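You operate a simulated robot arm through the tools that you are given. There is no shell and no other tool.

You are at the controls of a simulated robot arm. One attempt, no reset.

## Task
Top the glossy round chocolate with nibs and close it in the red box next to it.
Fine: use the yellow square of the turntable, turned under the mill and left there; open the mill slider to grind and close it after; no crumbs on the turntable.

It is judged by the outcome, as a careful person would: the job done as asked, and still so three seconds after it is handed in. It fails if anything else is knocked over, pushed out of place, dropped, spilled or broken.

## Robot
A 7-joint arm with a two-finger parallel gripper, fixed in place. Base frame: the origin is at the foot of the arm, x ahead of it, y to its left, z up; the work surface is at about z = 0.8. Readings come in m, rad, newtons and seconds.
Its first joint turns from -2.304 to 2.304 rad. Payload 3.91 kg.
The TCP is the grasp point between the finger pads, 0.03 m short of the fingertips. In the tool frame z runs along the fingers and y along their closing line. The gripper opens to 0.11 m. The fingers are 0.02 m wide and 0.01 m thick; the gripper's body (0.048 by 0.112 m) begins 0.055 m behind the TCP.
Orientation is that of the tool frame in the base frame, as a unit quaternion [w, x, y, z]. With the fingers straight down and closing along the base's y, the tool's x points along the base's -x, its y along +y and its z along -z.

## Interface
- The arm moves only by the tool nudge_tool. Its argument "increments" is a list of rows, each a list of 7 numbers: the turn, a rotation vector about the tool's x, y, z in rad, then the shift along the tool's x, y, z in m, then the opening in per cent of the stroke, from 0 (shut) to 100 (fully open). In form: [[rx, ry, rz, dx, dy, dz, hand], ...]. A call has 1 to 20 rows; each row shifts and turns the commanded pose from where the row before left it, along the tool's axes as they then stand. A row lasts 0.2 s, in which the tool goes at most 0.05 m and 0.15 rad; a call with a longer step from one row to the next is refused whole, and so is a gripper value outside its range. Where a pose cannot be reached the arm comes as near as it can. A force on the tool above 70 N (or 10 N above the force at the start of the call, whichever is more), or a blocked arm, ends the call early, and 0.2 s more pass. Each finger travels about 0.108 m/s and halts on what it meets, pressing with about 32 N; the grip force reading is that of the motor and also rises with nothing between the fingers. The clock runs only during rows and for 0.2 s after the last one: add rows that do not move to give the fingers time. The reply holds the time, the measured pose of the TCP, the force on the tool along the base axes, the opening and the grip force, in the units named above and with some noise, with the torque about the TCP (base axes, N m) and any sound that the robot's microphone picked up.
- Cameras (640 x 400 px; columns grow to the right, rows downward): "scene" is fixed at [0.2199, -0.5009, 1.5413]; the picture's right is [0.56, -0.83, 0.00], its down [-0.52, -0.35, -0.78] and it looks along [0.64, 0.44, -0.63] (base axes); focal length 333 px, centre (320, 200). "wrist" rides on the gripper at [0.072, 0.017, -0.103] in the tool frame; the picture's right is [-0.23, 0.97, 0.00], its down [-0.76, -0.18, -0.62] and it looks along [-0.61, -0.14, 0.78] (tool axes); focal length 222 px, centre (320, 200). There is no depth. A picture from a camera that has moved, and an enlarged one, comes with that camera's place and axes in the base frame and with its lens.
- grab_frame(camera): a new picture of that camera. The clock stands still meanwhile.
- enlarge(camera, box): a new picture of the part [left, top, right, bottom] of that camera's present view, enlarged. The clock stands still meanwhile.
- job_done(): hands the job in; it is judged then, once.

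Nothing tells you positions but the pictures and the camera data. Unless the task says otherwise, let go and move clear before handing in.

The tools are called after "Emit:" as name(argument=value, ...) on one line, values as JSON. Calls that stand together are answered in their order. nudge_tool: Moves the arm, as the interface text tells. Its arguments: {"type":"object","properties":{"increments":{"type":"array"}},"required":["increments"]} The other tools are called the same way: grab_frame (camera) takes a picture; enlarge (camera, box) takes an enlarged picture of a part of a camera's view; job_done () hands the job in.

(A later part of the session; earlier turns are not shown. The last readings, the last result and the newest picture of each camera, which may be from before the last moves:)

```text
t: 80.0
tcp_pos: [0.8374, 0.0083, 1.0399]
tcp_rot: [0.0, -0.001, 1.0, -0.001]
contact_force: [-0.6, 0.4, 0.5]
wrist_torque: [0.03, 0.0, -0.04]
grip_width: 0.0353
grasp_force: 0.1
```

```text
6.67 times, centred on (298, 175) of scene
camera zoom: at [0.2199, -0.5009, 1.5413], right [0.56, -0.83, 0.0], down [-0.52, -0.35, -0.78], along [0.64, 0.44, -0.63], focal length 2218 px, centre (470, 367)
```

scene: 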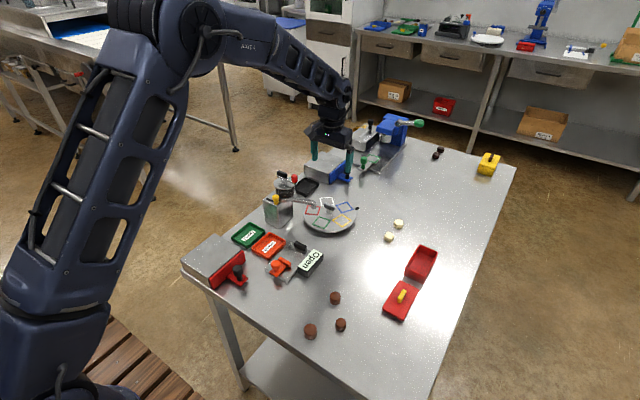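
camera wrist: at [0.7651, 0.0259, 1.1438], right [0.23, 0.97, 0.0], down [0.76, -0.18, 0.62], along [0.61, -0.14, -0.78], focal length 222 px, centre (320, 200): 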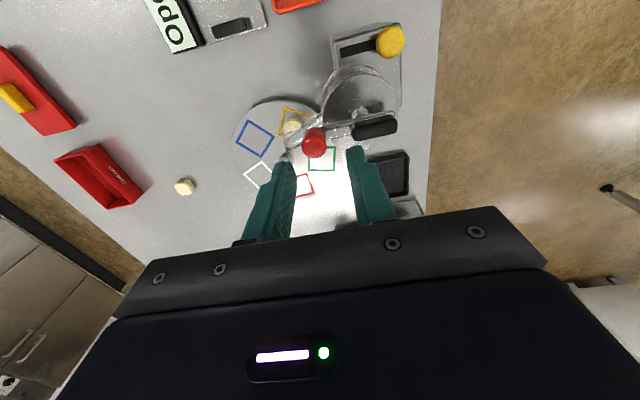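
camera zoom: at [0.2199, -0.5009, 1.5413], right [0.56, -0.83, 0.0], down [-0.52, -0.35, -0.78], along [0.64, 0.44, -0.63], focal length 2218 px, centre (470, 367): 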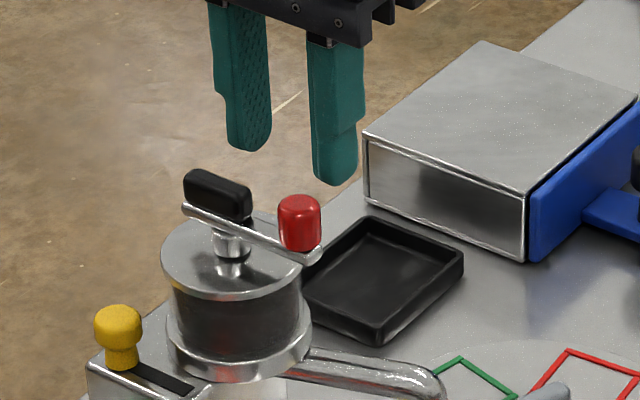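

Emit:
nudge_tool(increments=[[0, 0, 0, -0.001, -0.001, 0.025, 32], [0, 0, 0, 0, 0, 0.018, 32], [0, 0, 0, 0, 0, 0, 32]])

Emit:
enlarge(camera="wrist", box=[230, 60, 430, 230])

Emit:
enlarge(camera="scene", box=[270, 145, 325, 205])

```text
t: 80.5
tcp_pos: [0.8431, 0.0087, 1.015]
tcp_rot: [0.006, 0.001, 1.0, 0.001]
contact_force: [-3.2, -2.5, 28.5]
wrist_torque: [0.66, 0.29, 0.1]
grip_width: 0.0339
grasp_force: 0.2
stopped in row 2: the force on the tool passed its limit at 104 N (the readings are from after the stop); the commanded pose is now the measured one
```

```text
2.35 times, centred on (330, 145) of wrist
camera zoom: at [0.7695, 0.0259, 1.119], right [0.23, 0.97, 0.01], down [0.75, -0.18, 0.63], along [0.62, -0.14, -0.77], focal length 523 px, centre (296, 329)
```

zoom: 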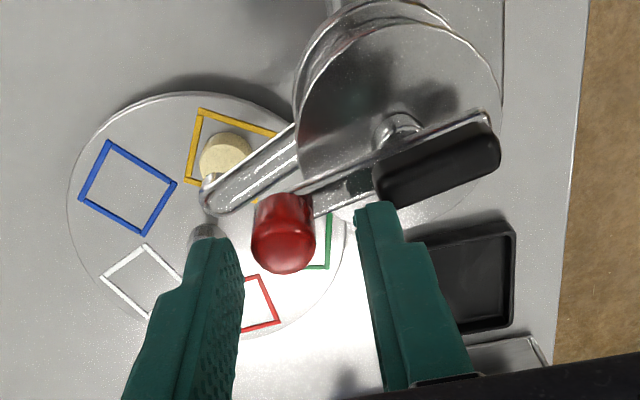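

```text
6.67 times, centred on (298, 175) of scene
camera zoom: at [0.2199, -0.5009, 1.5413], right [0.56, -0.83, 0.0], down [-0.52, -0.35, -0.78], along [0.64, 0.44, -0.63], focal length 2218 px, centre (470, 367)
```

zoom: 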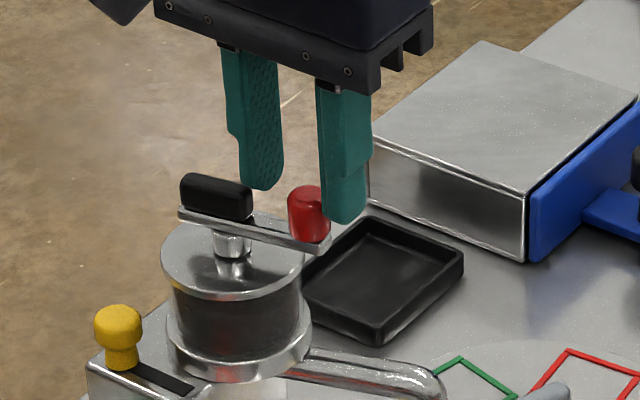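

A finger came down on the black block of the crank and the arm stopped. I'll lift off immediately and check that nothing has shifted.

Emit:
nudge_tool(increments=[[0, 0, 0, 0, 0, -0.03, 32], [0, 0, 0, 0, 0, 0, 32]])

Emit:
enlarge(camera="scene", box=[250, 145, 345, 235])

Emit:
enlarge(camera="wrist", box=[230, 60, 430, 230])

Emit:
enlarge(camera="scene", box=[309, 190, 339, 220])

```text
t: 81.1
tcp_pos: [0.8428, 0.0086, 1.0439]
tcp_rot: [0.004, 0.0, 1.0, 0.001]
contact_force: [0.6, 0.1, 0.6]
wrist_torque: [-0.01, -0.02, 0.02]
grip_width: 0.0352
grasp_force: 0.0
```

```text
4.44 times, centred on (298, 190) of scene
camera zoom: at [0.2199, -0.5009, 1.5413], right [0.56, -0.83, 0.0], down [-0.52, -0.35, -0.78], along [0.64, 0.44, -0.63], focal length 1479 px, centre (420, 244)
```

zoom: 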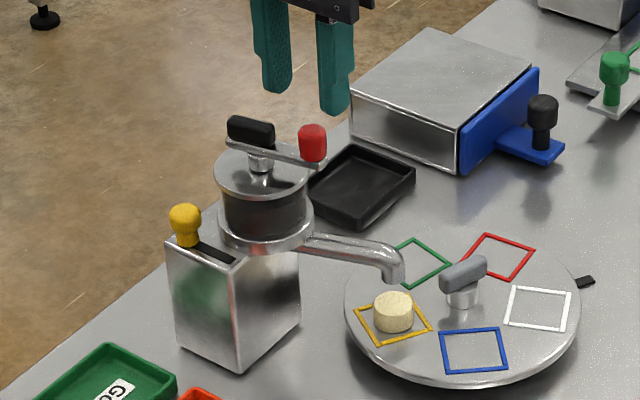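

```text
2.35 times, centred on (330, 145) of wrist
camera zoom: at [0.7687, 0.0254, 1.1464], right [0.23, 0.97, 0.0], down [0.76, -0.18, 0.63], along [0.61, -0.14, -0.78], focal length 523 px, centre (296, 329)
```

zoom: 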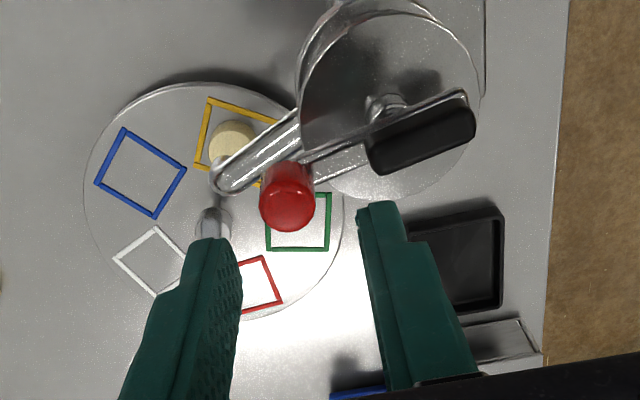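

```text
13.33 times, centred on (324, 205) of scene
camera zoom: at [0.2199, -0.5009, 1.5413], right [0.56, -0.83, 0.0], down [-0.52, -0.35, -0.78], along [0.64, 0.44, -0.63], focal length 4437 px, centre (267, 133)
```

zoom: 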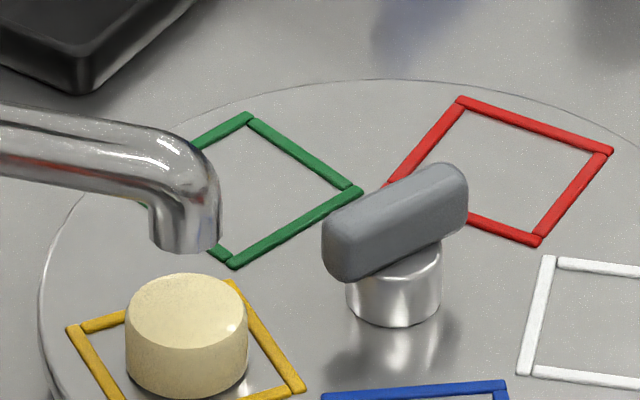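

Nothing else moved: the crank just turned by about 6 degrees and no nibs came out. I'll turn the hand 90 degrees so the fingers close across the crank arm, away from the black block.

Emit:
nudge_tool(increments=[[0, 0, 0, 0, 0, -0.03, 32], [0, 0, -0.1428, 0, 0, 0, 32], [0, 0, -0.1428, 0, 0, 0, 32], [0, 0, -0.1428, 0, 0, 0, 32], [0, 0, -0.1428, 0, 0, 0, 32], [0, 0, -0.1428, 0, 0, 0, 32], [0, 0, -0.1428, 0, 0, 0, 32], [0, 0, -0.1428, 0, 0, 0, 32], [0, 0, -0.1428, 0, 0, 0, 32], [0, 0, -0.1428, 0, 0, 0, 32], [0, 0, -0.1428, 0, 0, 0, 32], [0, 0, -0.1428, 0, 0, 0, 32], [0, 0, 0, 0, 0, 0, 32]])

Emit:
grab_frame(camera="wrist")

Emit:
enlarge(camera="wrist", box=[230, 30, 430, 210])

```text
t: 83.9
tcp_pos: [0.8435, 0.0097, 1.073]
tcp_rot: [-0.004, 0.707, -0.707, 0.003]
contact_force: [-0.2, 0.1, -0.4]
wrist_torque: [0.01, 0.02, -0.02]
grip_width: 0.0351
grasp_force: 0.2
```

```text
taken
camera wrist: at [0.8247, -0.0626, 1.1772], right [-0.97, 0.23, -0.01], down [0.17, 0.76, 0.63], along [0.15, 0.61, -0.78], focal length 222 px, centre (320, 200)
```

wrist: 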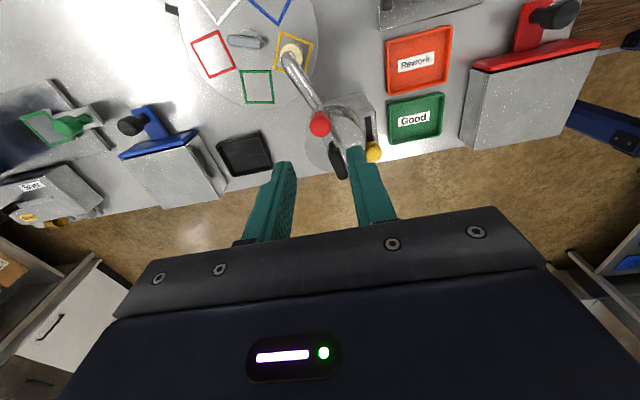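

```text
2.22 times, centred on (330, 120) of wrist
camera zoom: at [0.8247, -0.0626, 1.1772], right [-0.97, 0.23, -0.01], down [0.17, 0.76, 0.63], along [0.15, 0.61, -0.78], focal length 494 px, centre (298, 378)
```

zoom: 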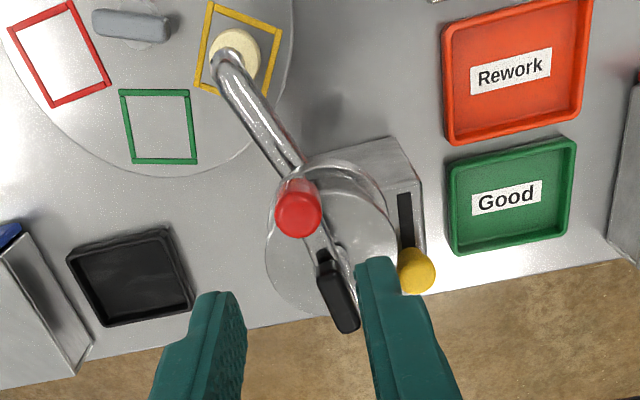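

Emit:
nudge_tool(increments=[[0, 0, 0, 0.003, 0.0007, 0.03, 32], [0, 0, 0, 0, 0, 0.025, 32], [0, 0, 0, 0, 0, 0, 32]])

Emit:
enlarge(camera="wrist", box=[230, 60, 430, 240])

Emit:
enlarge(camera="scene", box=[270, 145, 325, 205])

```text
t: 84.7
tcp_pos: [0.8423, 0.0077, 1.0184]
tcp_rot: [0.003, -0.706, 0.708, -0.002]
contact_force: [-1.0, 0.0, 0.4]
wrist_torque: [0.01, 0.0, -0.02]
grip_width: 0.0353
grasp_force: 0.1
```

```text
2.22 times, centred on (330, 150) of wrist
camera zoom: at [0.8242, -0.0655, 1.1217], right [-0.97, 0.23, -0.01], down [0.17, 0.76, 0.63], along [0.15, 0.61, -0.78], focal length 494 px, centre (298, 311)
```

zoom: 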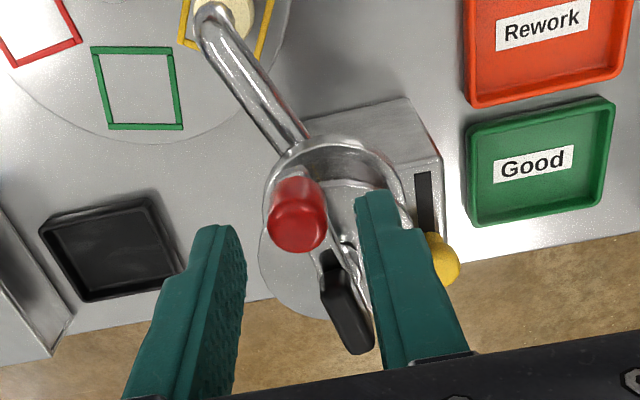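

```text
6.67 times, centred on (298, 175) of scene
camera zoom: at [0.2199, -0.5009, 1.5413], right [0.56, -0.83, 0.0], down [-0.52, -0.35, -0.78], along [0.64, 0.44, -0.63], focal length 2218 px, centre (470, 367)
```

zoom: 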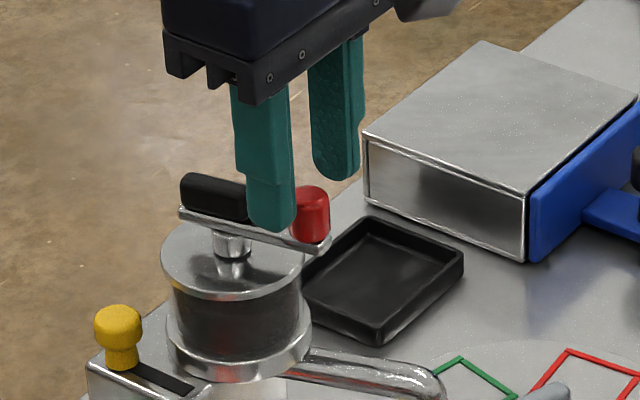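

Emit:
nudge_tool(increments=[[0, 0, 0, 0, 0, 0.012, 32], [0, 0, 0, 0, 0, 0.008, 32], [0, 0, 0, 0, 0, 0, 24], [0, 0, 0, 0, 0, 0, 16], [0, 0, 0, 0, 0, 0, 10], [0, 0, 0, 0, 0, 0, 10]])

Emit:
enlarge(camera="wrist", box=[230, 60, 430, 240])

Emit:
enlarge(camera="scene", box=[260, 145, 345, 230])

```text
t: 86.1
tcp_pos: [0.843, 0.0065, 0.9982]
tcp_rot: [-0.003, 0.708, -0.707, 0.003]
contact_force: [4.4, -1.5, 0.4]
wrist_torque: [-0.05, 0.7, -0.21]
grip_width: 0.0184
grasp_force: 44.8
```

```text
2.22 times, centred on (330, 150) of wrist
camera zoom: at [0.8235, -0.0668, 1.1022], right [-0.97, 0.23, -0.01], down [0.17, 0.76, 0.63], along [0.15, 0.61, -0.78], focal length 494 px, centre (298, 311)
```

zoom: 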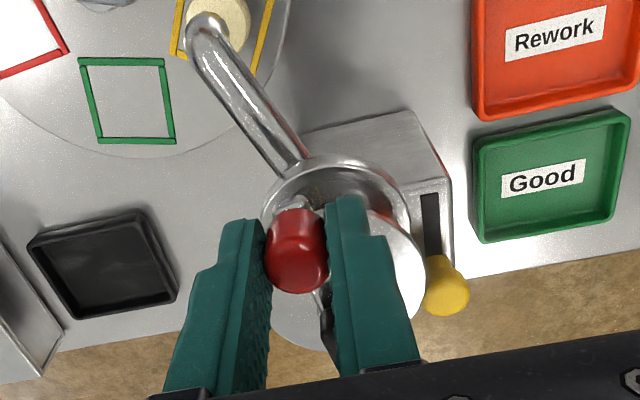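

```text
4.71 times, centred on (302, 188) of scene
camera zoom: at [0.2199, -0.5009, 1.5413], right [0.56, -0.83, 0.0], down [-0.52, -0.35, -0.78], along [0.64, 0.44, -0.63], focal length 1566 px, centre (402, 259)
```

zoom: 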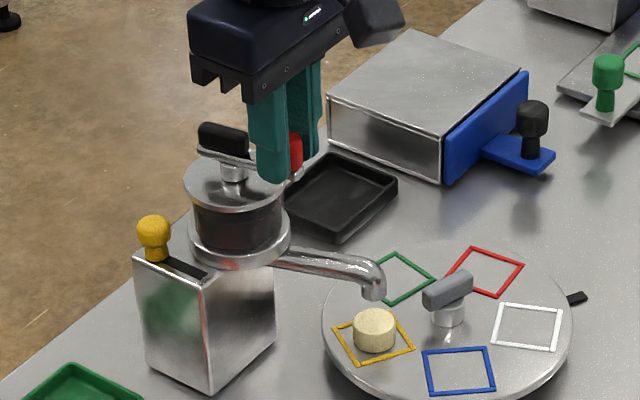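

The red handle is gripped. I'll move it clockwise along its circle (radius about 41 mm), starting with roughly 45 degrees and watching force, sound and the spout.

Emit:
nudge_tool(increments=[[0, 0, 0, 0.0015, 0.0108, 0, 10], [0, 0, 0, -0.0014, 0.0106, 0, 10], [0, 0, 0, -0.0041, 0.0099, 0, 10]])

Emit:
enlarge(camera="scene", box=[260, 145, 345, 230])

Emit:
enlarge(camera="scene", box=[309, 190, 339, 220])

```text
t: 86.9
tcp_pos: [0.8108, 0.0089, 0.9999]
tcp_rot: [0.005, -0.706, 0.708, -0.003]
contact_force: [15.5, -18.9, 1.1]
wrist_torque: [0.11, -0.85, -0.98]
grip_width: 0.021
grasp_force: 45.3
```

```text
4.71 times, centred on (302, 188) of scene
camera zoom: at [0.2199, -0.5009, 1.5413], right [0.56, -0.83, 0.0], down [-0.52, -0.35, -0.78], along [0.64, 0.44, -0.63], focal length 1566 px, centre (402, 259)
```

zoom: 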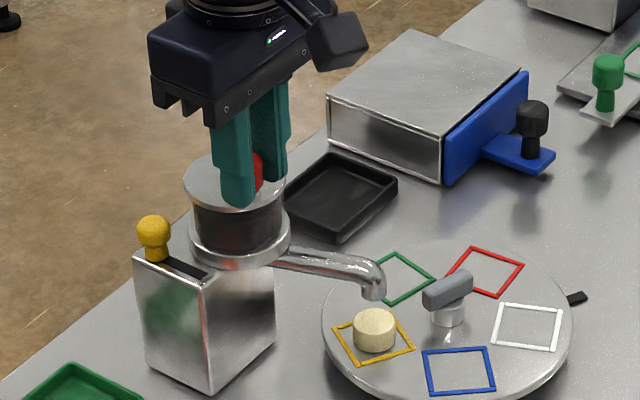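

```text
13.33 times, centred on (324, 205) of scene
camera zoom: at [0.2199, -0.5009, 1.5413], right [0.56, -0.83, 0.0], down [-0.52, -0.35, -0.78], along [0.64, 0.44, -0.63], focal length 4437 px, centre (267, 133)
```

zoom: 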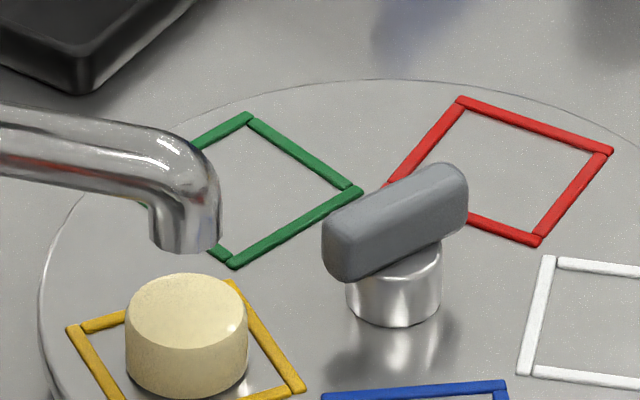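

The crank turns with about 20 N of resistance. No nibs yet; continuing along the circle.

Emit:
nudge_tool(increments=[[0, 0, 0, -0.0059, 0.0089, 0, 10], [0, 0, 0, -0.0085, 0.0065, 0, 10], [0, 0, 0, -0.0099, 0.0041, 0, 10], [0, 0, 0, -0.0106, 0.0014, 0, 10]])

Emit:
enlarge(camera="scene", box=[260, 145, 345, 230])

Emit:
enlarge(camera="scene", box=[309, 190, 339, 220])

```text
t: 87.9
tcp_pos: [0.789, 0.046, 0.9964]
tcp_rot: [-0.003, 0.708, -0.707, 0.003]
contact_force: [0.1, 0.2, -0.4]
wrist_torque: [0.03, 0.02, 0.03]
grip_width: 0.0109
grasp_force: 0.0
```

```text
4.71 times, centred on (302, 188) of scene
camera zoom: at [0.2199, -0.5009, 1.5413], right [0.56, -0.83, 0.0], down [-0.52, -0.35, -0.78], along [0.64, 0.44, -0.63], focal length 1566 px, centre (402, 259)
```

zoom: 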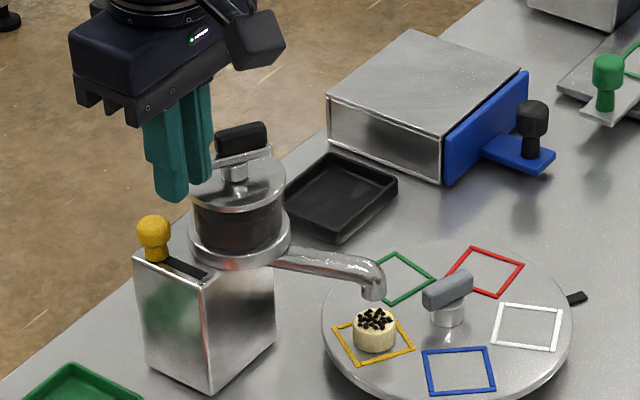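

```text
13.33 times, centred on (324, 205) of scene
camera zoom: at [0.2199, -0.5009, 1.5413], right [0.56, -0.83, 0.0], down [-0.52, -0.35, -0.78], along [0.64, 0.44, -0.63], focal length 4437 px, centre (267, 133)
```

zoom: 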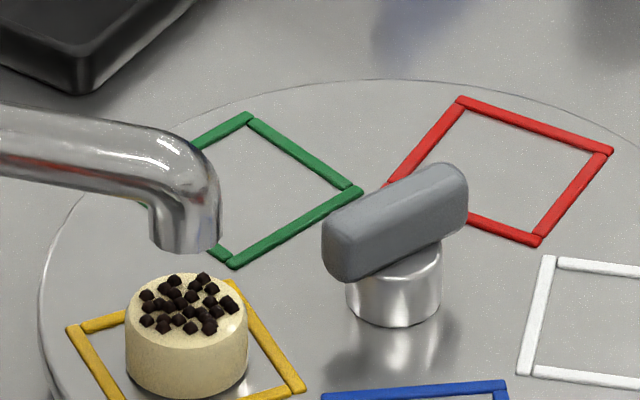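

Nibs now top the chocolate and none are visible on the disc. The handle slipped out of my grip, which is fine; I'll rise straight up and then close the slider.

Emit:
nudge_tool(increments=[[0, 0, 0, 0, 0, -0.03, 10], [0, 0, 0, 0, 0, -0.04, 10], [0, 0, 0, 0, 0, 0, 10]])

Emit:
grab_frame(camera="wrist")

Emit:
enlarge(camera="scene", box=[260, 145, 345, 230])

```text
t: 88.7
tcp_pos: [0.7915, 0.0462, 1.0668]
tcp_rot: [-0.003, 0.707, -0.707, 0.002]
contact_force: [-0.9, -0.3, -0.7]
wrist_torque: [0.01, 0.0, -0.01]
grip_width: 0.0112
grasp_force: 0.0
```

```text
taken
camera wrist: at [0.7723, -0.0265, 1.1698], right [-0.97, 0.23, -0.01], down [0.17, 0.76, 0.63], along [0.15, 0.61, -0.78], focal length 222 px, centre (320, 200)
```

wrist: 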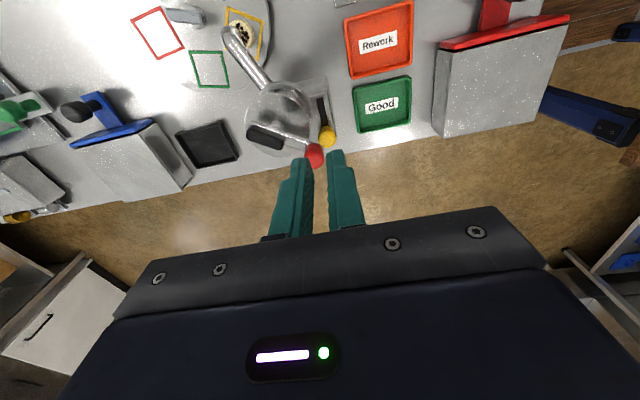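

```text
4.71 times, centred on (302, 188) of scene
camera zoom: at [0.2199, -0.5009, 1.5413], right [0.56, -0.83, 0.0], down [-0.52, -0.35, -0.78], along [0.64, 0.44, -0.63], focal length 1566 px, centre (402, 259)
```

zoom: 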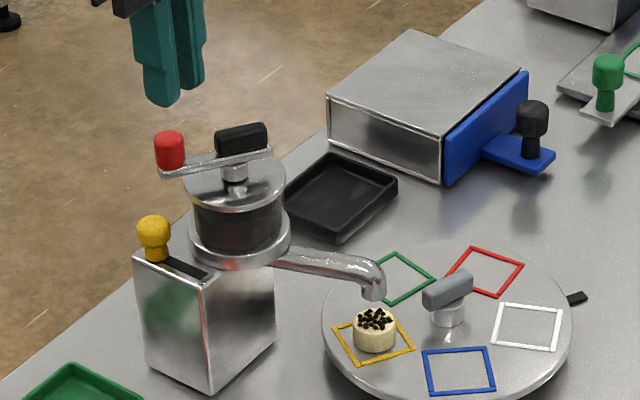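

The red handle now rests near (0.803, 0.069), above and behind the slider knob at y ≈ 0.082. I'll back off toward the robot, turn the hand to its original yaw, and tilt 30 degrees for the slider again.

Emit:
nudge_tool(increments=[[0, 0, 0, -0.018, 0.035, 0, 20], [0, 0, 0, -0.018, 0.035, 0, 30], [0, 0, 0.1428, 0, 0, 0, 30], [0, 0, 0.1428, 0, 0, 0, 30], [0, 0, 0.1428, 0, 0, 0, 30], [0, 0, 0.1428, 0, 0, 0, 30], [0, 0, 0.1428, 0, 0, 0, 30], [0, 0, 0.1428, 0, 0, 0, 30], [0, 0, 0.1428, 0, 0, 0, 30], [0, 0, 0.1428, 0, 0, 0, 30], [0, 0, 0.1428, 0, 0, 0, 30], [0, 0, 0.1428, 0, 0, 0, 30], [0, 0, 0.1428, 0, 0, 0, 30], [0, -0.1309, 0, 0, 0, 0, 30], [0, -0.1309, 0, 0, 0, 0, 30], [0, -0.1309, 0, 0, 0, 0, 30], [0, -0.1309, 0, 0, 0, 0, 30], [0, 0, 0, 0, 0, 0, 30]])

Emit:
grab_frame(camera="wrist")

Emit:
enlarge(camera="scene", box=[309, 190, 339, 220])

```text
t: 92.5
tcp_pos: [0.7201, 0.0811, 1.0673]
tcp_rot: [0.264, -0.001, 0.965, 0.002]
contact_force: [0.1, 0.1, -0.3]
wrist_torque: [-0.02, 0.04, 0.02]
grip_width: 0.0328
grasp_force: 0.0
```

```text
taken
camera wrist: at [0.605, 0.0983, 1.1204], right [0.19, 0.97, 0.12], down [0.34, -0.18, 0.92], along [0.92, -0.14, -0.36], focal length 222 px, centre (320, 200)
```

wrist: 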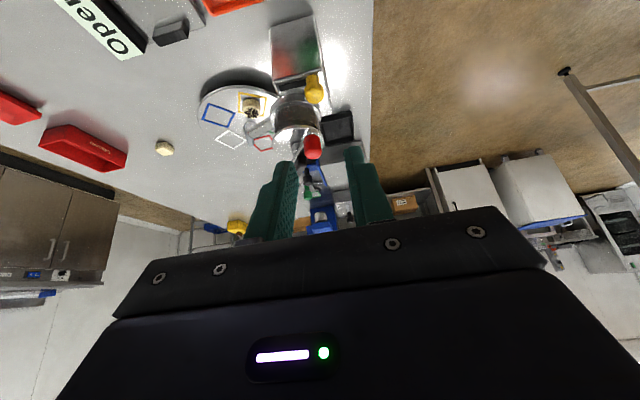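

```text
13.33 times, centred on (324, 205) of scene
camera zoom: at [0.2199, -0.5009, 1.5413], right [0.56, -0.83, 0.0], down [-0.52, -0.35, -0.78], along [0.64, 0.44, -0.63], focal length 4437 px, centre (267, 133)
```

zoom: 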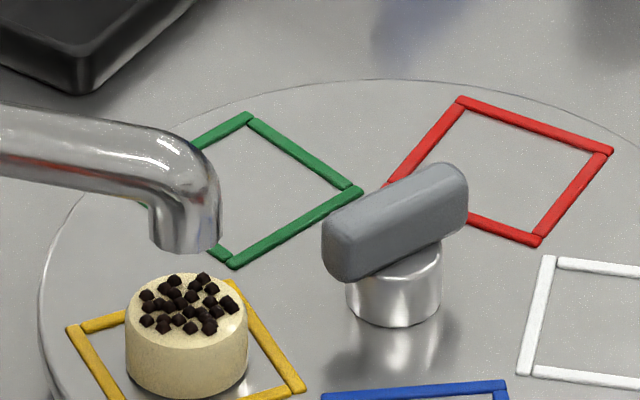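

Emit:
nudge_tool(increments=[[0, 0, 0, 0.0178, 0, 0.0309, 30], [0, 0, 0, 0.0178, 0, 0.0309, 30], [0, 0, 0, 0.0178, 0, 0.0309, 30], [0, 0, 0, -0.012, 0, 0.015, 30], [0, 0, 0, 0, 0, 0, 30]])

Emit:
enlarge(camera="wrist", box=[220, 60, 420, 240])

Emit:
enlarge(camera="scene", box=[250, 155, 320, 230])

```text
t: 93.7
tcp_pos: [0.7387, 0.0785, 0.9529]
tcp_rot: [0.263, -0.001, 0.965, 0.001]
contact_force: [0.5, -0.4, 0.1]
wrist_torque: [0.0, 0.03, 0.01]
grip_width: 0.0331
grasp_force: 0.0
```

```text
2.22 times, centred on (320, 150) of wrist
camera zoom: at [0.6236, 0.0954, 1.0049], right [0.2, 0.97, 0.12], down [0.34, -0.18, 0.92], along [0.92, -0.14, -0.37], focal length 494 px, centre (320, 311)
```

zoom: 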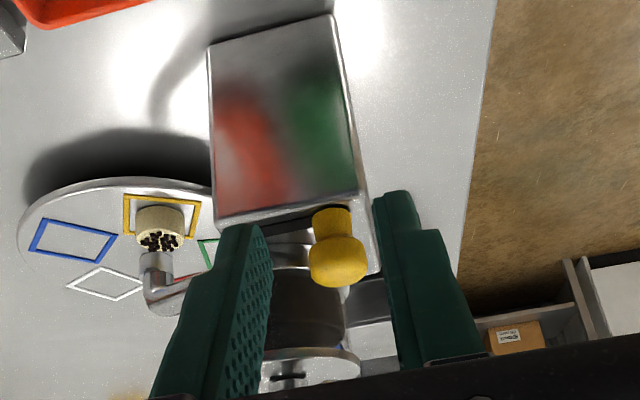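

```text
5.33 times, centred on (285, 192) of scene
camera zoom: at [0.2199, -0.5009, 1.5413], right [0.56, -0.83, 0.0], down [-0.52, -0.35, -0.78], along [0.64, 0.44, -0.63], focal length 1775 px, centre (507, 240)
```

zoom: 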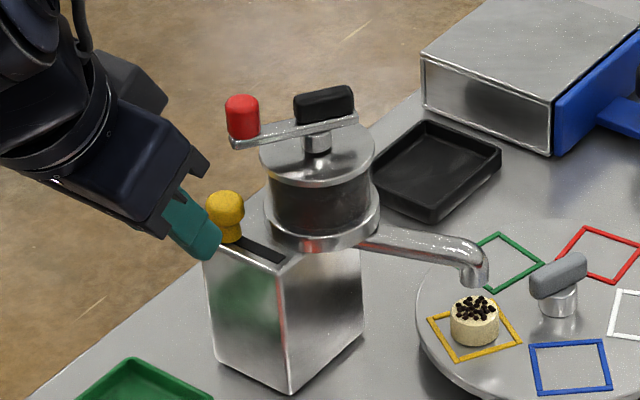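

Emit:
nudge_tool(increments=[[0, 0, 0, -0.0101, 0.002, 0.0168, 30], [0, 0, 0, -0.0101, 0, 0.0168, 30], [0, 0, 0, 0, 0, 0, 30]])

Emit:
enlarge(camera="wrist", box=[220, 60, 420, 240])

Emit:
enlarge(camera="scene", box=[250, 155, 320, 230])

```text
t: 94.5
tcp_pos: [0.7724, 0.0832, 0.934]
tcp_rot: [0.263, -0.001, 0.965, 0.002]
contact_force: [1.0, -0.2, -0.5]
wrist_torque: [0.0, -0.02, 0.02]
grip_width: 0.0332
grasp_force: 0.1
```

```text
2.22 times, centred on (320, 150) of wrist
camera zoom: at [0.6568, 0.0991, 0.9864], right [0.2, 0.97, 0.12], down [0.34, -0.18, 0.92], along [0.92, -0.14, -0.37], focal length 494 px, centre (320, 311)
```

zoom: 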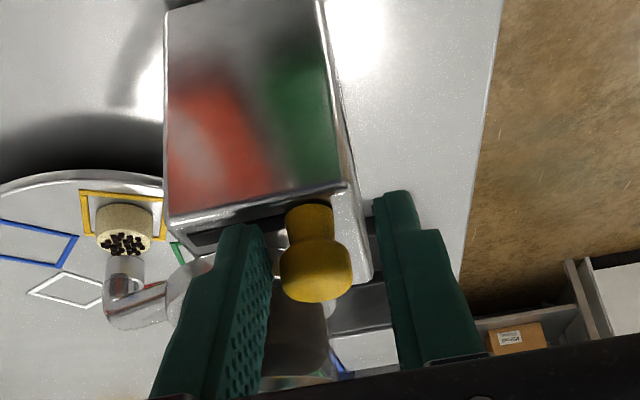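

```text
5.33 times, centred on (285, 192) of scene
camera zoom: at [0.2199, -0.5009, 1.5413], right [0.56, -0.83, 0.0], down [-0.52, -0.35, -0.78], along [0.64, 0.44, -0.63], focal length 1775 px, centre (507, 240)
```

zoom: 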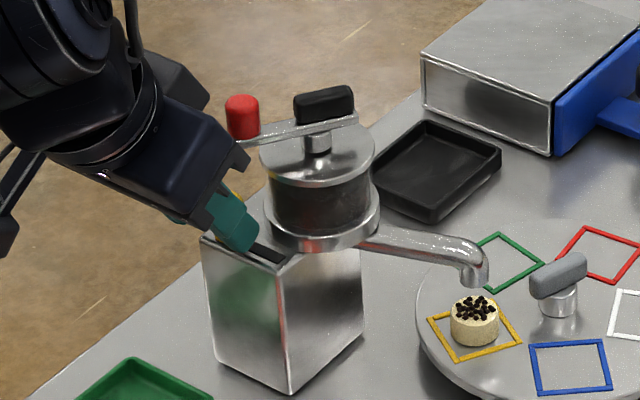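

The fingers straddle the knob again. Pushing the slider back to its closed end.

Emit:
nudge_tool(increments=[[0, 0, 0, 0, -0.012, 0, 30], [0, 0, 0, 0, -0.012, 0, 30], [0, 0, 0, 0, -0.012, 0, 30], [0, 0, 0, 0, -0.008, 0, 30], [0, 0, 0, 0, 0, 0, 30]])

Emit:
enlarge(camera="wrist", box=[220, 60, 420, 240])

Emit:
enlarge(camera="scene", box=[250, 155, 320, 230])

```text
t: 95.7
tcp_pos: [0.7728, 0.0412, 0.9359]
tcp_rot: [0.263, -0.001, 0.965, 0.002]
contact_force: [0.9, -0.6, -0.6]
wrist_torque: [-0.02, 0.02, 0.0]
grip_width: 0.0329
grasp_force: 0.0
```

```text
2.22 times, centred on (320, 150) of wrist
camera zoom: at [0.6581, 0.0566, 0.9883], right [0.2, 0.97, 0.12], down [0.34, -0.18, 0.92], along [0.92, -0.14, -0.37], focal length 494 px, centre (320, 311)
```

zoom: 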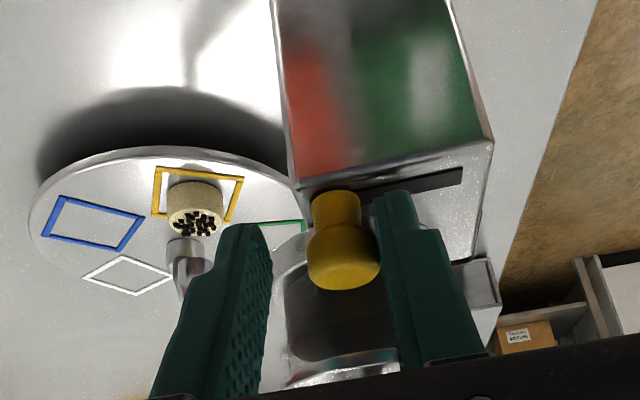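

```text
5.33 times, centred on (285, 192) of scene
camera zoom: at [0.2199, -0.5009, 1.5413], right [0.56, -0.83, 0.0], down [-0.52, -0.35, -0.78], along [0.64, 0.44, -0.63], focal length 1775 px, centre (507, 240)
```

zoom: 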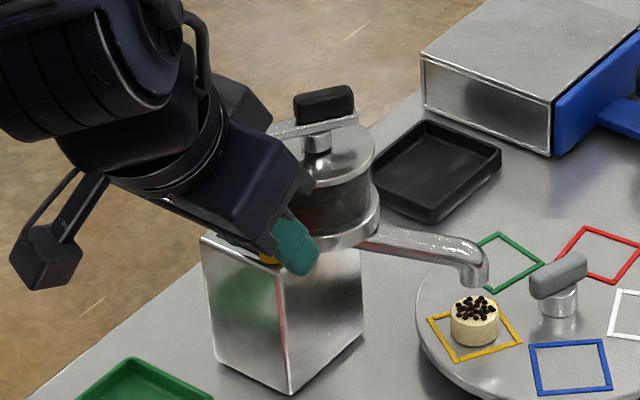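

Emit:
nudge_tool(increments=[[0, 0, 0, 0, -0.003, 0, 30], [0, 0, 0, 0, -0.002, 0, 30], [0, 0, 0, 0, 0, 0, 30]])

Emit:
enlarge(camera="wrist", box=[220, 60, 420, 240])

```text
t: 96.5
tcp_pos: [0.7732, 0.035, 0.9356]
tcp_rot: [0.265, -0.001, 0.964, 0.001]
contact_force: [5.9, 14.8, 1.3]
wrist_torque: [0.14, -0.16, 0.12]
grip_width: 0.0406
grasp_force: 7.8
```

```text
2.22 times, centred on (320, 150) of wrist
camera zoom: at [0.6579, 0.0519, 0.9881], right [0.19, 0.97, 0.12], down [0.34, -0.18, 0.92], along [0.92, -0.14, -0.36], focal length 494 px, centre (320, 311)
```

zoom: 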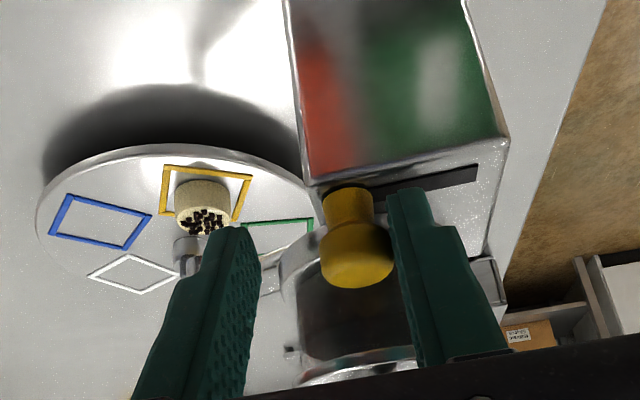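

The slider is back at its closed end, pressed against the stop. Now I'll withdraw and re-orient the hand: yaw 55 degrees, tilt 35 degrees, so the fingers can slide in under the spout from the robot's side, clear of pipe and handle bar.

Emit:
nudge_tool(increments=[[0, 0, 0, 0, 0.006, 0, 30], [0, 0, 0, 0, 0, -0.04, 30], [0, 0, 0, 0, 0, -0.04, 34], [0, 0.1338, 0, 0, 0, 0, 34], [0, 0.1338, 0, 0, 0, 0, 34], [0, 0.1338, 0, 0, 0, 0, 34], [0, 0.1338, 0, 0, 0, 0, 34], [0, 0, -0.1371, 0, 0, 0, 34], [0, 0, -0.1371, 0, 0, 0, 34], [0, 0, -0.1371, 0, 0, 0, 34], [0, 0, -0.1371, 0, 0, 0, 34], [0, 0, -0.1371, 0, 0, 0, 34], [0, 0, -0.1371, 0, 0, 0, 34], [0, 0, -0.1371, 0, 0, 0, 34], [0, 0, 0, 0, 0, 0, 34]])

Emit:
enlarge(camera="scene", box=[250, 155, 345, 235])

```text
t: 99.7
tcp_pos: [0.7334, 0.0409, 1.005]
tcp_rot: [-0.001, -0.463, 0.886, 0.001]
contact_force: [-0.4, -0.2, 0.4]
wrist_torque: [-0.01, -0.01, 0.02]
grip_width: 0.0375
grasp_force: 0.1
```

```text
5.00 times, centred on (298, 195) of scene
camera zoom: at [0.2199, -0.5009, 1.5413], right [0.56, -0.83, 0.0], down [-0.52, -0.35, -0.78], along [0.64, 0.44, -0.63], focal length 1664 px, centre (432, 225)
```

zoom: 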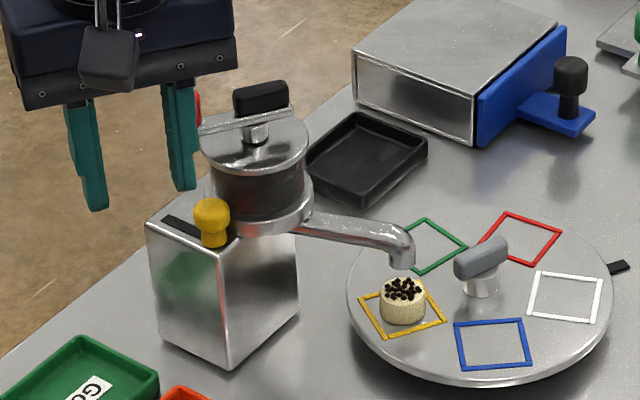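

Emit:
nudge_tool(increments=[[0, 0, 0, 0.0188, -0.0397, 0, 34], [0, 0, 0, 0.0188, -0.0397, 0, 34], [0, 0, 0, 0.0188, -0.0397, 0, 34], [0, 0, 0, 0.0188, -0.0397, 0, 34], [0, -0.1222, 0, 0, 0, 0, 34], [0, -0.1222, 0, 0, 0, 0, 34], [0, -0.1222, 0, 0, 0, 0, 34], [0, -0.1222, 0, 0, 0, 0, 34], [0, -0.1222, 0, 0, 0, 0, 34], [0, 0, 0, 0.0191, 0, 0.0273, 34], [0, 0, 0, 0.0191, 0, 0.0273, 34], [0, 0, 0, 0.0191, 0, 0.0273, 34], [0, 0, 0, 0, 0, 0, 34]])

Emit:
grab_frame(camera="wrist")

Emit:
enlarge(camera="wrist", box=[220, 40, 420, 220])

Emit:
enlarge(camera="scene", box=[280, 165, 375, 245])

```text
t: 102.5
tcp_pos: [0.8186, -0.1103, 0.9019]
tcp_rot: [0.266, -0.441, 0.846, 0.14]
contact_force: [0.3, 0.2, -0.1]
wrist_torque: [-0.01, 0.0, 0.01]
grip_width: 0.0373
grasp_force: 0.1
```

```text
taken
camera wrist: at [0.7354, -0.1982, 0.9454], right [-0.69, 0.71, 0.13], down [0.3, 0.11, 0.95], along [0.66, 0.69, -0.29], focal length 222 px, centre (320, 200)
```

wrist: 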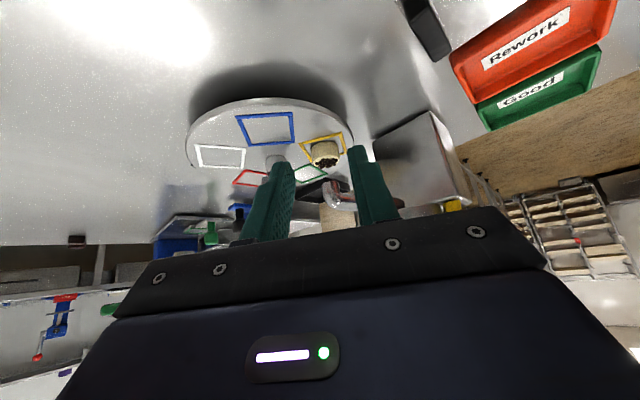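

```text
2.22 times, centred on (320, 130) of wrist
camera zoom: at [0.7354, -0.1982, 0.9454], right [-0.69, 0.71, 0.13], down [0.3, 0.11, 0.95], along [0.66, 0.69, -0.29], focal length 494 px, centre (320, 356)
```

zoom: 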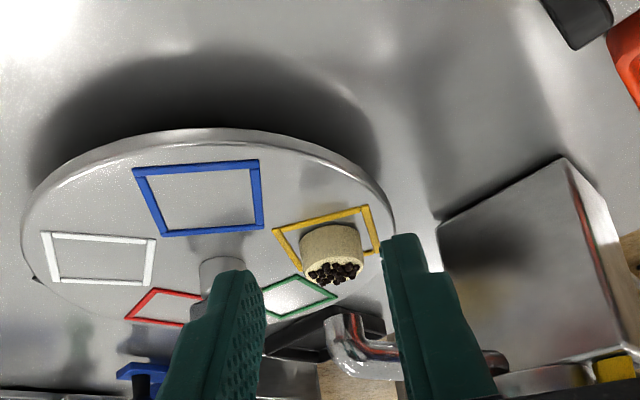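

```text
5.00 times, centred on (328, 205) of scene
camera zoom: at [0.2199, -0.5009, 1.5413], right [0.56, -0.83, 0.0], down [-0.52, -0.35, -0.78], along [0.64, 0.44, -0.63], focal length 1664 px, centre (282, 175)
```

zoom: 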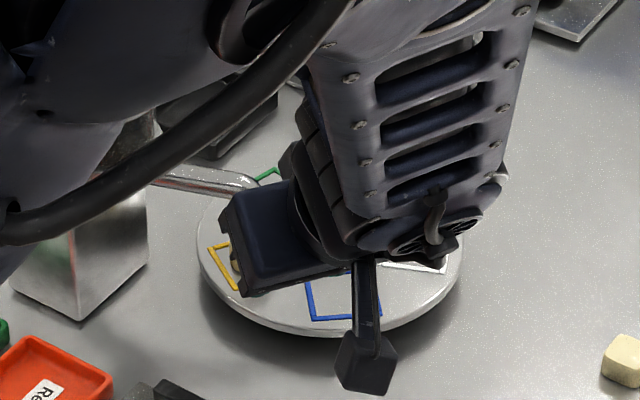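

The approach lane looks clear: fingers on either side of the chocolate, spout above. I'll lower to just above the border strips, then slide forward part way and look again.

Emit:
nudge_tool(increments=[[0, 0, 0, 0.0121, -0.0018, 0.0172, 34], [0, 0, 0, 0.012, 0, 0.0171, 34], [0, 0, 0, -0.0205, 0, 0.0144, 34], [0, 0, 0, -0.0164, 0, 0.0115, 34], [0, 0, 0, 0, 0, 0, 34], [0, 0, 0, 0, 0, 0, 34]])

Emit:
enlarge(camera="wrist", box=[220, 60, 420, 220])

Emit:
enlarge(camera="scene", box=[300, 185, 350, 230])

```text
t: 103.9
tcp_pos: [0.8447, -0.0744, 0.8626]
tcp_rot: [0.266, -0.44, 0.846, 0.14]
contact_force: [0.0, -0.2, -0.7]
wrist_torque: [0.05, -0.01, 0.0]
grip_width: 0.0374
grasp_force: 0.0
```

```text
2.50 times, centred on (320, 140) of wrist
camera zoom: at [0.7635, -0.1625, 0.9045], right [-0.69, 0.71, 0.13], down [0.3, 0.11, 0.95], along [0.66, 0.69, -0.29], focal length 555 px, centre (320, 350)
```

zoom: 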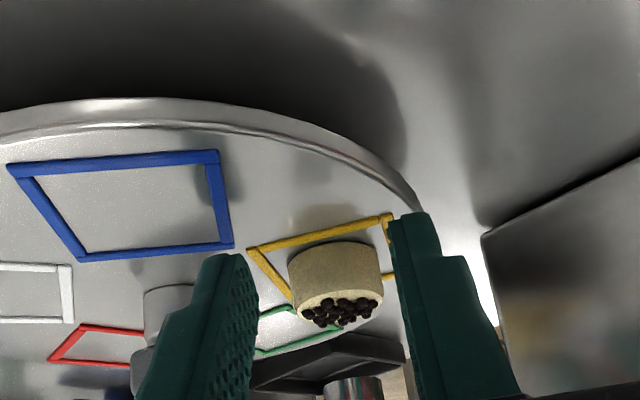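

```text
8.89 times, centred on (325, 208) of scene
camera zoom: at [0.2199, -0.5009, 1.5413], right [0.56, -0.83, 0.0], down [-0.52, -0.35, -0.78], along [0.64, 0.44, -0.63], focal length 2958 px, centre (276, 133)
```

zoom: 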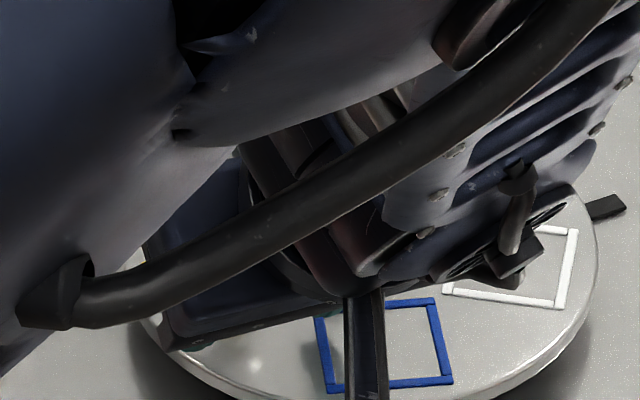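

Emit:
nudge_tool(increments=[[0, 0, 0, -0.0123, 0, 0.0086, 34], [0, 0, 0, -0.0098, 0, 0.0069, 34], [0, 0, 0, 0, 0, 0, 34], [0, 0, 0, 0, 0, 0, 34]])

Emit:
enlarge(camera="wrist", box=[220, 80, 420, 220])

```text
t: 104.9
tcp_pos: [0.8601, -0.052, 0.8619]
tcp_rot: [0.266, -0.441, 0.846, 0.14]
contact_force: [0.5, -0.2, -0.2]
wrist_torque: [-0.05, -0.01, 0.01]
grip_width: 0.0371
grasp_force: 0.0
```

```text
2.86 times, centred on (320, 150) of wrist
camera zoom: at [0.7789, -0.1399, 0.9054], right [-0.69, 0.71, 0.13], down [0.3, 0.11, 0.95], along [0.66, 0.69, -0.29], focal length 635 px, centre (320, 343)
```

zoom: 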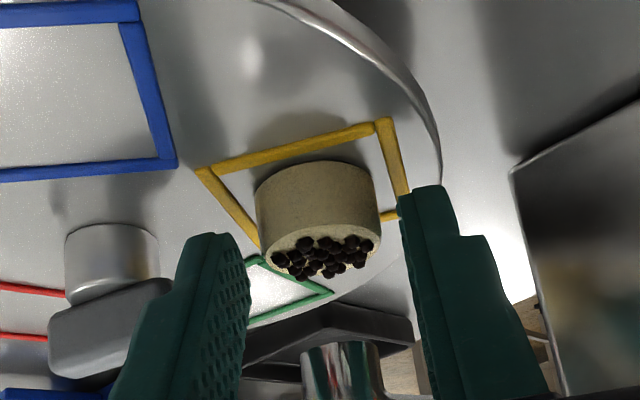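

Measured from the picture, the chocolate is 20 mm ahead of the TCP and well centred. Moving the last 9 mm and closing gently.

Emit:
nudge_tool(increments=[[0, 0, 0, -0.0037, -0.0008, 0.0026, 34], [0, 0, 0, -0.0035, 0, 0.0024, 34], [0, 0, 0, 0, 0, 0, 34], [0, 0, 0, 0, 0, 0, 34]])

Emit:
enlarge(camera="wrist", box=[220, 80, 420, 220])

```text
t: 105.9
tcp_pos: [0.8677, -0.0464, 0.8629]
tcp_rot: [0.266, -0.44, 0.846, 0.141]
contact_force: [-0.3, 0.0, -0.3]
wrist_torque: [-0.06, -0.02, -0.01]
grip_width: 0.0373
grasp_force: 0.0
```

```text
2.86 times, centred on (320, 150) of wrist
camera zoom: at [0.7855, -0.1343, 0.9055], right [-0.69, 0.71, 0.13], down [0.3, 0.11, 0.95], along [0.66, 0.69, -0.29], focal length 635 px, centre (320, 343)
```

zoom: 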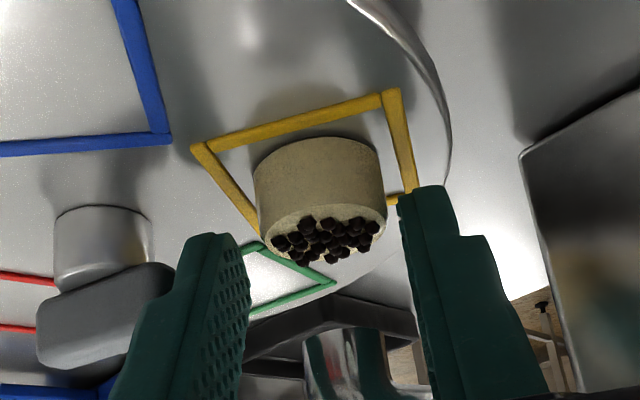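

Emit:
nudge_tool(increments=[[0, 0, 0, 0.0012, 0, 0.0018, 34], [0, 0, 0, 0, 0, 0, 30], [0, 0, 0, 0, 0, 0, 26], [0, 0, 0, 0, 0, 0, 22], [0, 0, 0, 0, 0, 0, 18], [0, 0, 0, 0, 0, 0, 15], [0, 0, 0, 0, 0, 0, 15]])

Emit:
enlarge(camera="wrist", box=[220, 80, 420, 220])

```text
t: 107.5
tcp_pos: [0.8671, -0.047, 0.8599]
tcp_rot: [0.266, -0.44, 0.846, 0.141]
contact_force: [-0.2, -0.5, 1.1]
wrist_torque: [-0.02, -0.01, -0.03]
grip_width: 0.0264
grasp_force: 32.0
```

```text
2.86 times, centred on (320, 150) of wrist
camera zoom: at [0.7852, -0.1341, 0.9034], right [-0.69, 0.71, 0.13], down [0.3, 0.11, 0.95], along [0.66, 0.69, -0.29], focal length 635 px, centre (320, 343)
```

zoom: 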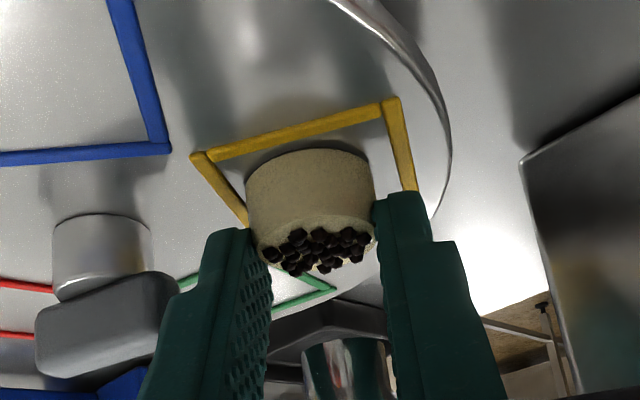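

The grip reads slightly narrow (26.4 mm), so I may be catching the rounded top edge. I'll reopen, go 3 mm further in and 1 mm lower, and regrip.

Emit:
nudge_tool(increments=[[0, 0, 0, 0, 0, 0, 24], [0, 0, 0, 0, 0, 0, 32], [0, 0, 0, -0.0019, 0, 0.0025, 34], [0, 0, 0, 0, 0, 0, 34], [0, 0, 0, 0, 0, 0, 28], [0, 0, 0, 0, 0, 0, 24], [0, 0, 0, 0, 0, 0, 20], [0, 0, 0, 0, 0, 0, 15], [0, 0, 0, 0, 0, 0, 15]])

Emit:
enlarge(camera="wrist", box=[220, 80, 420, 220])

```text
t: 109.5
tcp_pos: [0.8679, -0.0445, 0.8573]
tcp_rot: [0.266, -0.44, 0.846, 0.14]
contact_force: [-0.5, -0.6, 0.9]
wrist_torque: [-0.05, -0.03, 0.01]
grip_width: 0.0271
grasp_force: 31.6
```

```text
2.86 times, centred on (320, 150) of wrist
camera zoom: at [0.7868, -0.1318, 0.9013], right [-0.69, 0.71, 0.13], down [0.3, 0.11, 0.95], along [0.66, 0.69, -0.29], focal length 635 px, centre (320, 343)
```

zoom: 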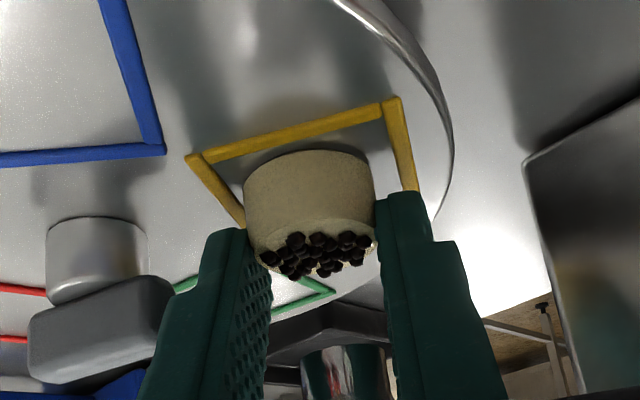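

Better: 27.1 mm. Lifting only 5 mm first.

Emit:
nudge_tool(increments=[[0, 0, 0, -0.0009, 0, -0.0012, 15], [0, 0, 0, -0.0011, 0, -0.0016, 15], [0, 0, 0, -0.0009, 0, -0.0013, 15], [0, 0, 0, 0, 0, 0, 15]])

Emit:
enlarge(camera="wrist", box=[220, 80, 420, 220])

```text
t: 110.5
tcp_pos: [0.8696, -0.0446, 0.8627]
tcp_rot: [0.265, -0.441, 0.846, 0.141]
contact_force: [0.7, 0.0, 0.5]
wrist_torque: [0.02, -0.02, 0.0]
grip_width: 0.0265
grasp_force: 32.4
```

```text
2.86 times, centred on (320, 150) of wrist
camera zoom: at [0.7873, -0.1321, 0.9067], right [-0.69, 0.71, 0.13], down [0.3, 0.11, 0.95], along [0.66, 0.69, -0.29], focal length 635 px, centre (320, 343)
```

zoom: 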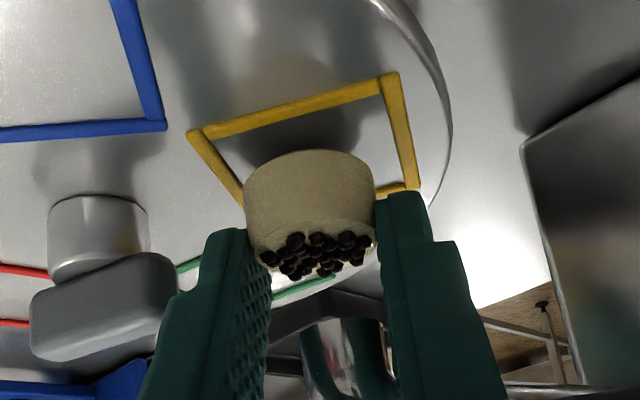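

It lifted cleanly with the gripper. A further 3 mm up to clear the border, then straight back out from under the spout, slowly.

Emit:
nudge_tool(increments=[[0, 0, 0, -0.0017, 0, -0.0025, 15], [0, 0, 0, 0.0057, 0, -0.004, 15], [0, 0, 0, 0.0098, 0, -0.0069, 15], [0, 0, 0, 0.0107, 0, -0.0075, 15], [0, 0, 0, 0.0107, 0, -0.0075, 15], [0, 0, 0, 0.0107, 0, -0.0075, 15], [0, 0, 0, 0.0107, 0, -0.0075, 15], [0, 0, 0, 0.0057, 0, -0.004, 15], [0, 0, 0, 0, 0, 0, 15]])

Emit:
enlarge(camera="wrist", box=[220, 80, 420, 220])

Emit:
enlarge(camera="scene", box=[280, 165, 375, 245])

```text
t: 112.5
tcp_pos: [0.8245, -0.1075, 0.8662]
tcp_rot: [0.266, -0.44, 0.846, 0.141]
contact_force: [-0.1, 0.1, -0.8]
wrist_torque: [0.0, -0.01, 0.0]
grip_width: 0.027
grasp_force: 32.1
```

```text
2.86 times, centred on (320, 150) of wrist
camera zoom: at [0.7425, -0.1952, 0.911], right [-0.69, 0.71, 0.13], down [0.3, 0.11, 0.95], along [0.66, 0.69, -0.29], focal length 635 px, centre (320, 343)
```

zoom: 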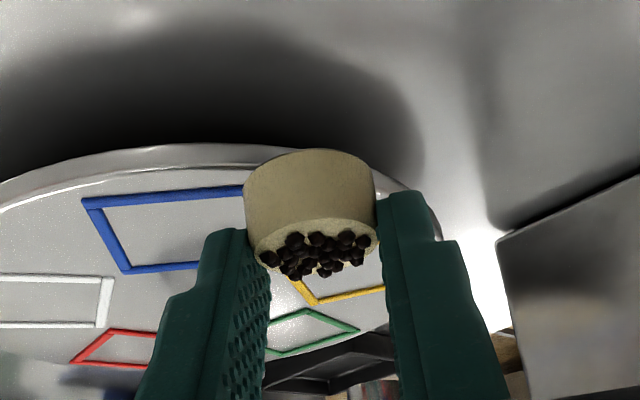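

```text
5.00 times, centred on (328, 205) of scene
camera zoom: at [0.2199, -0.5009, 1.5413], right [0.56, -0.83, 0.0], down [-0.52, -0.35, -0.78], along [0.64, 0.44, -0.63], focal length 1664 px, centre (282, 175)
```

zoom: 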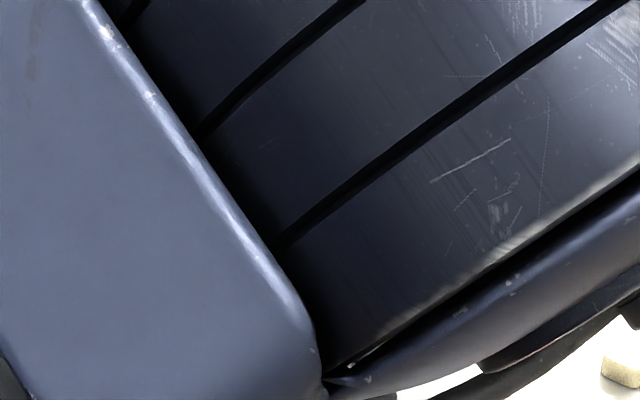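

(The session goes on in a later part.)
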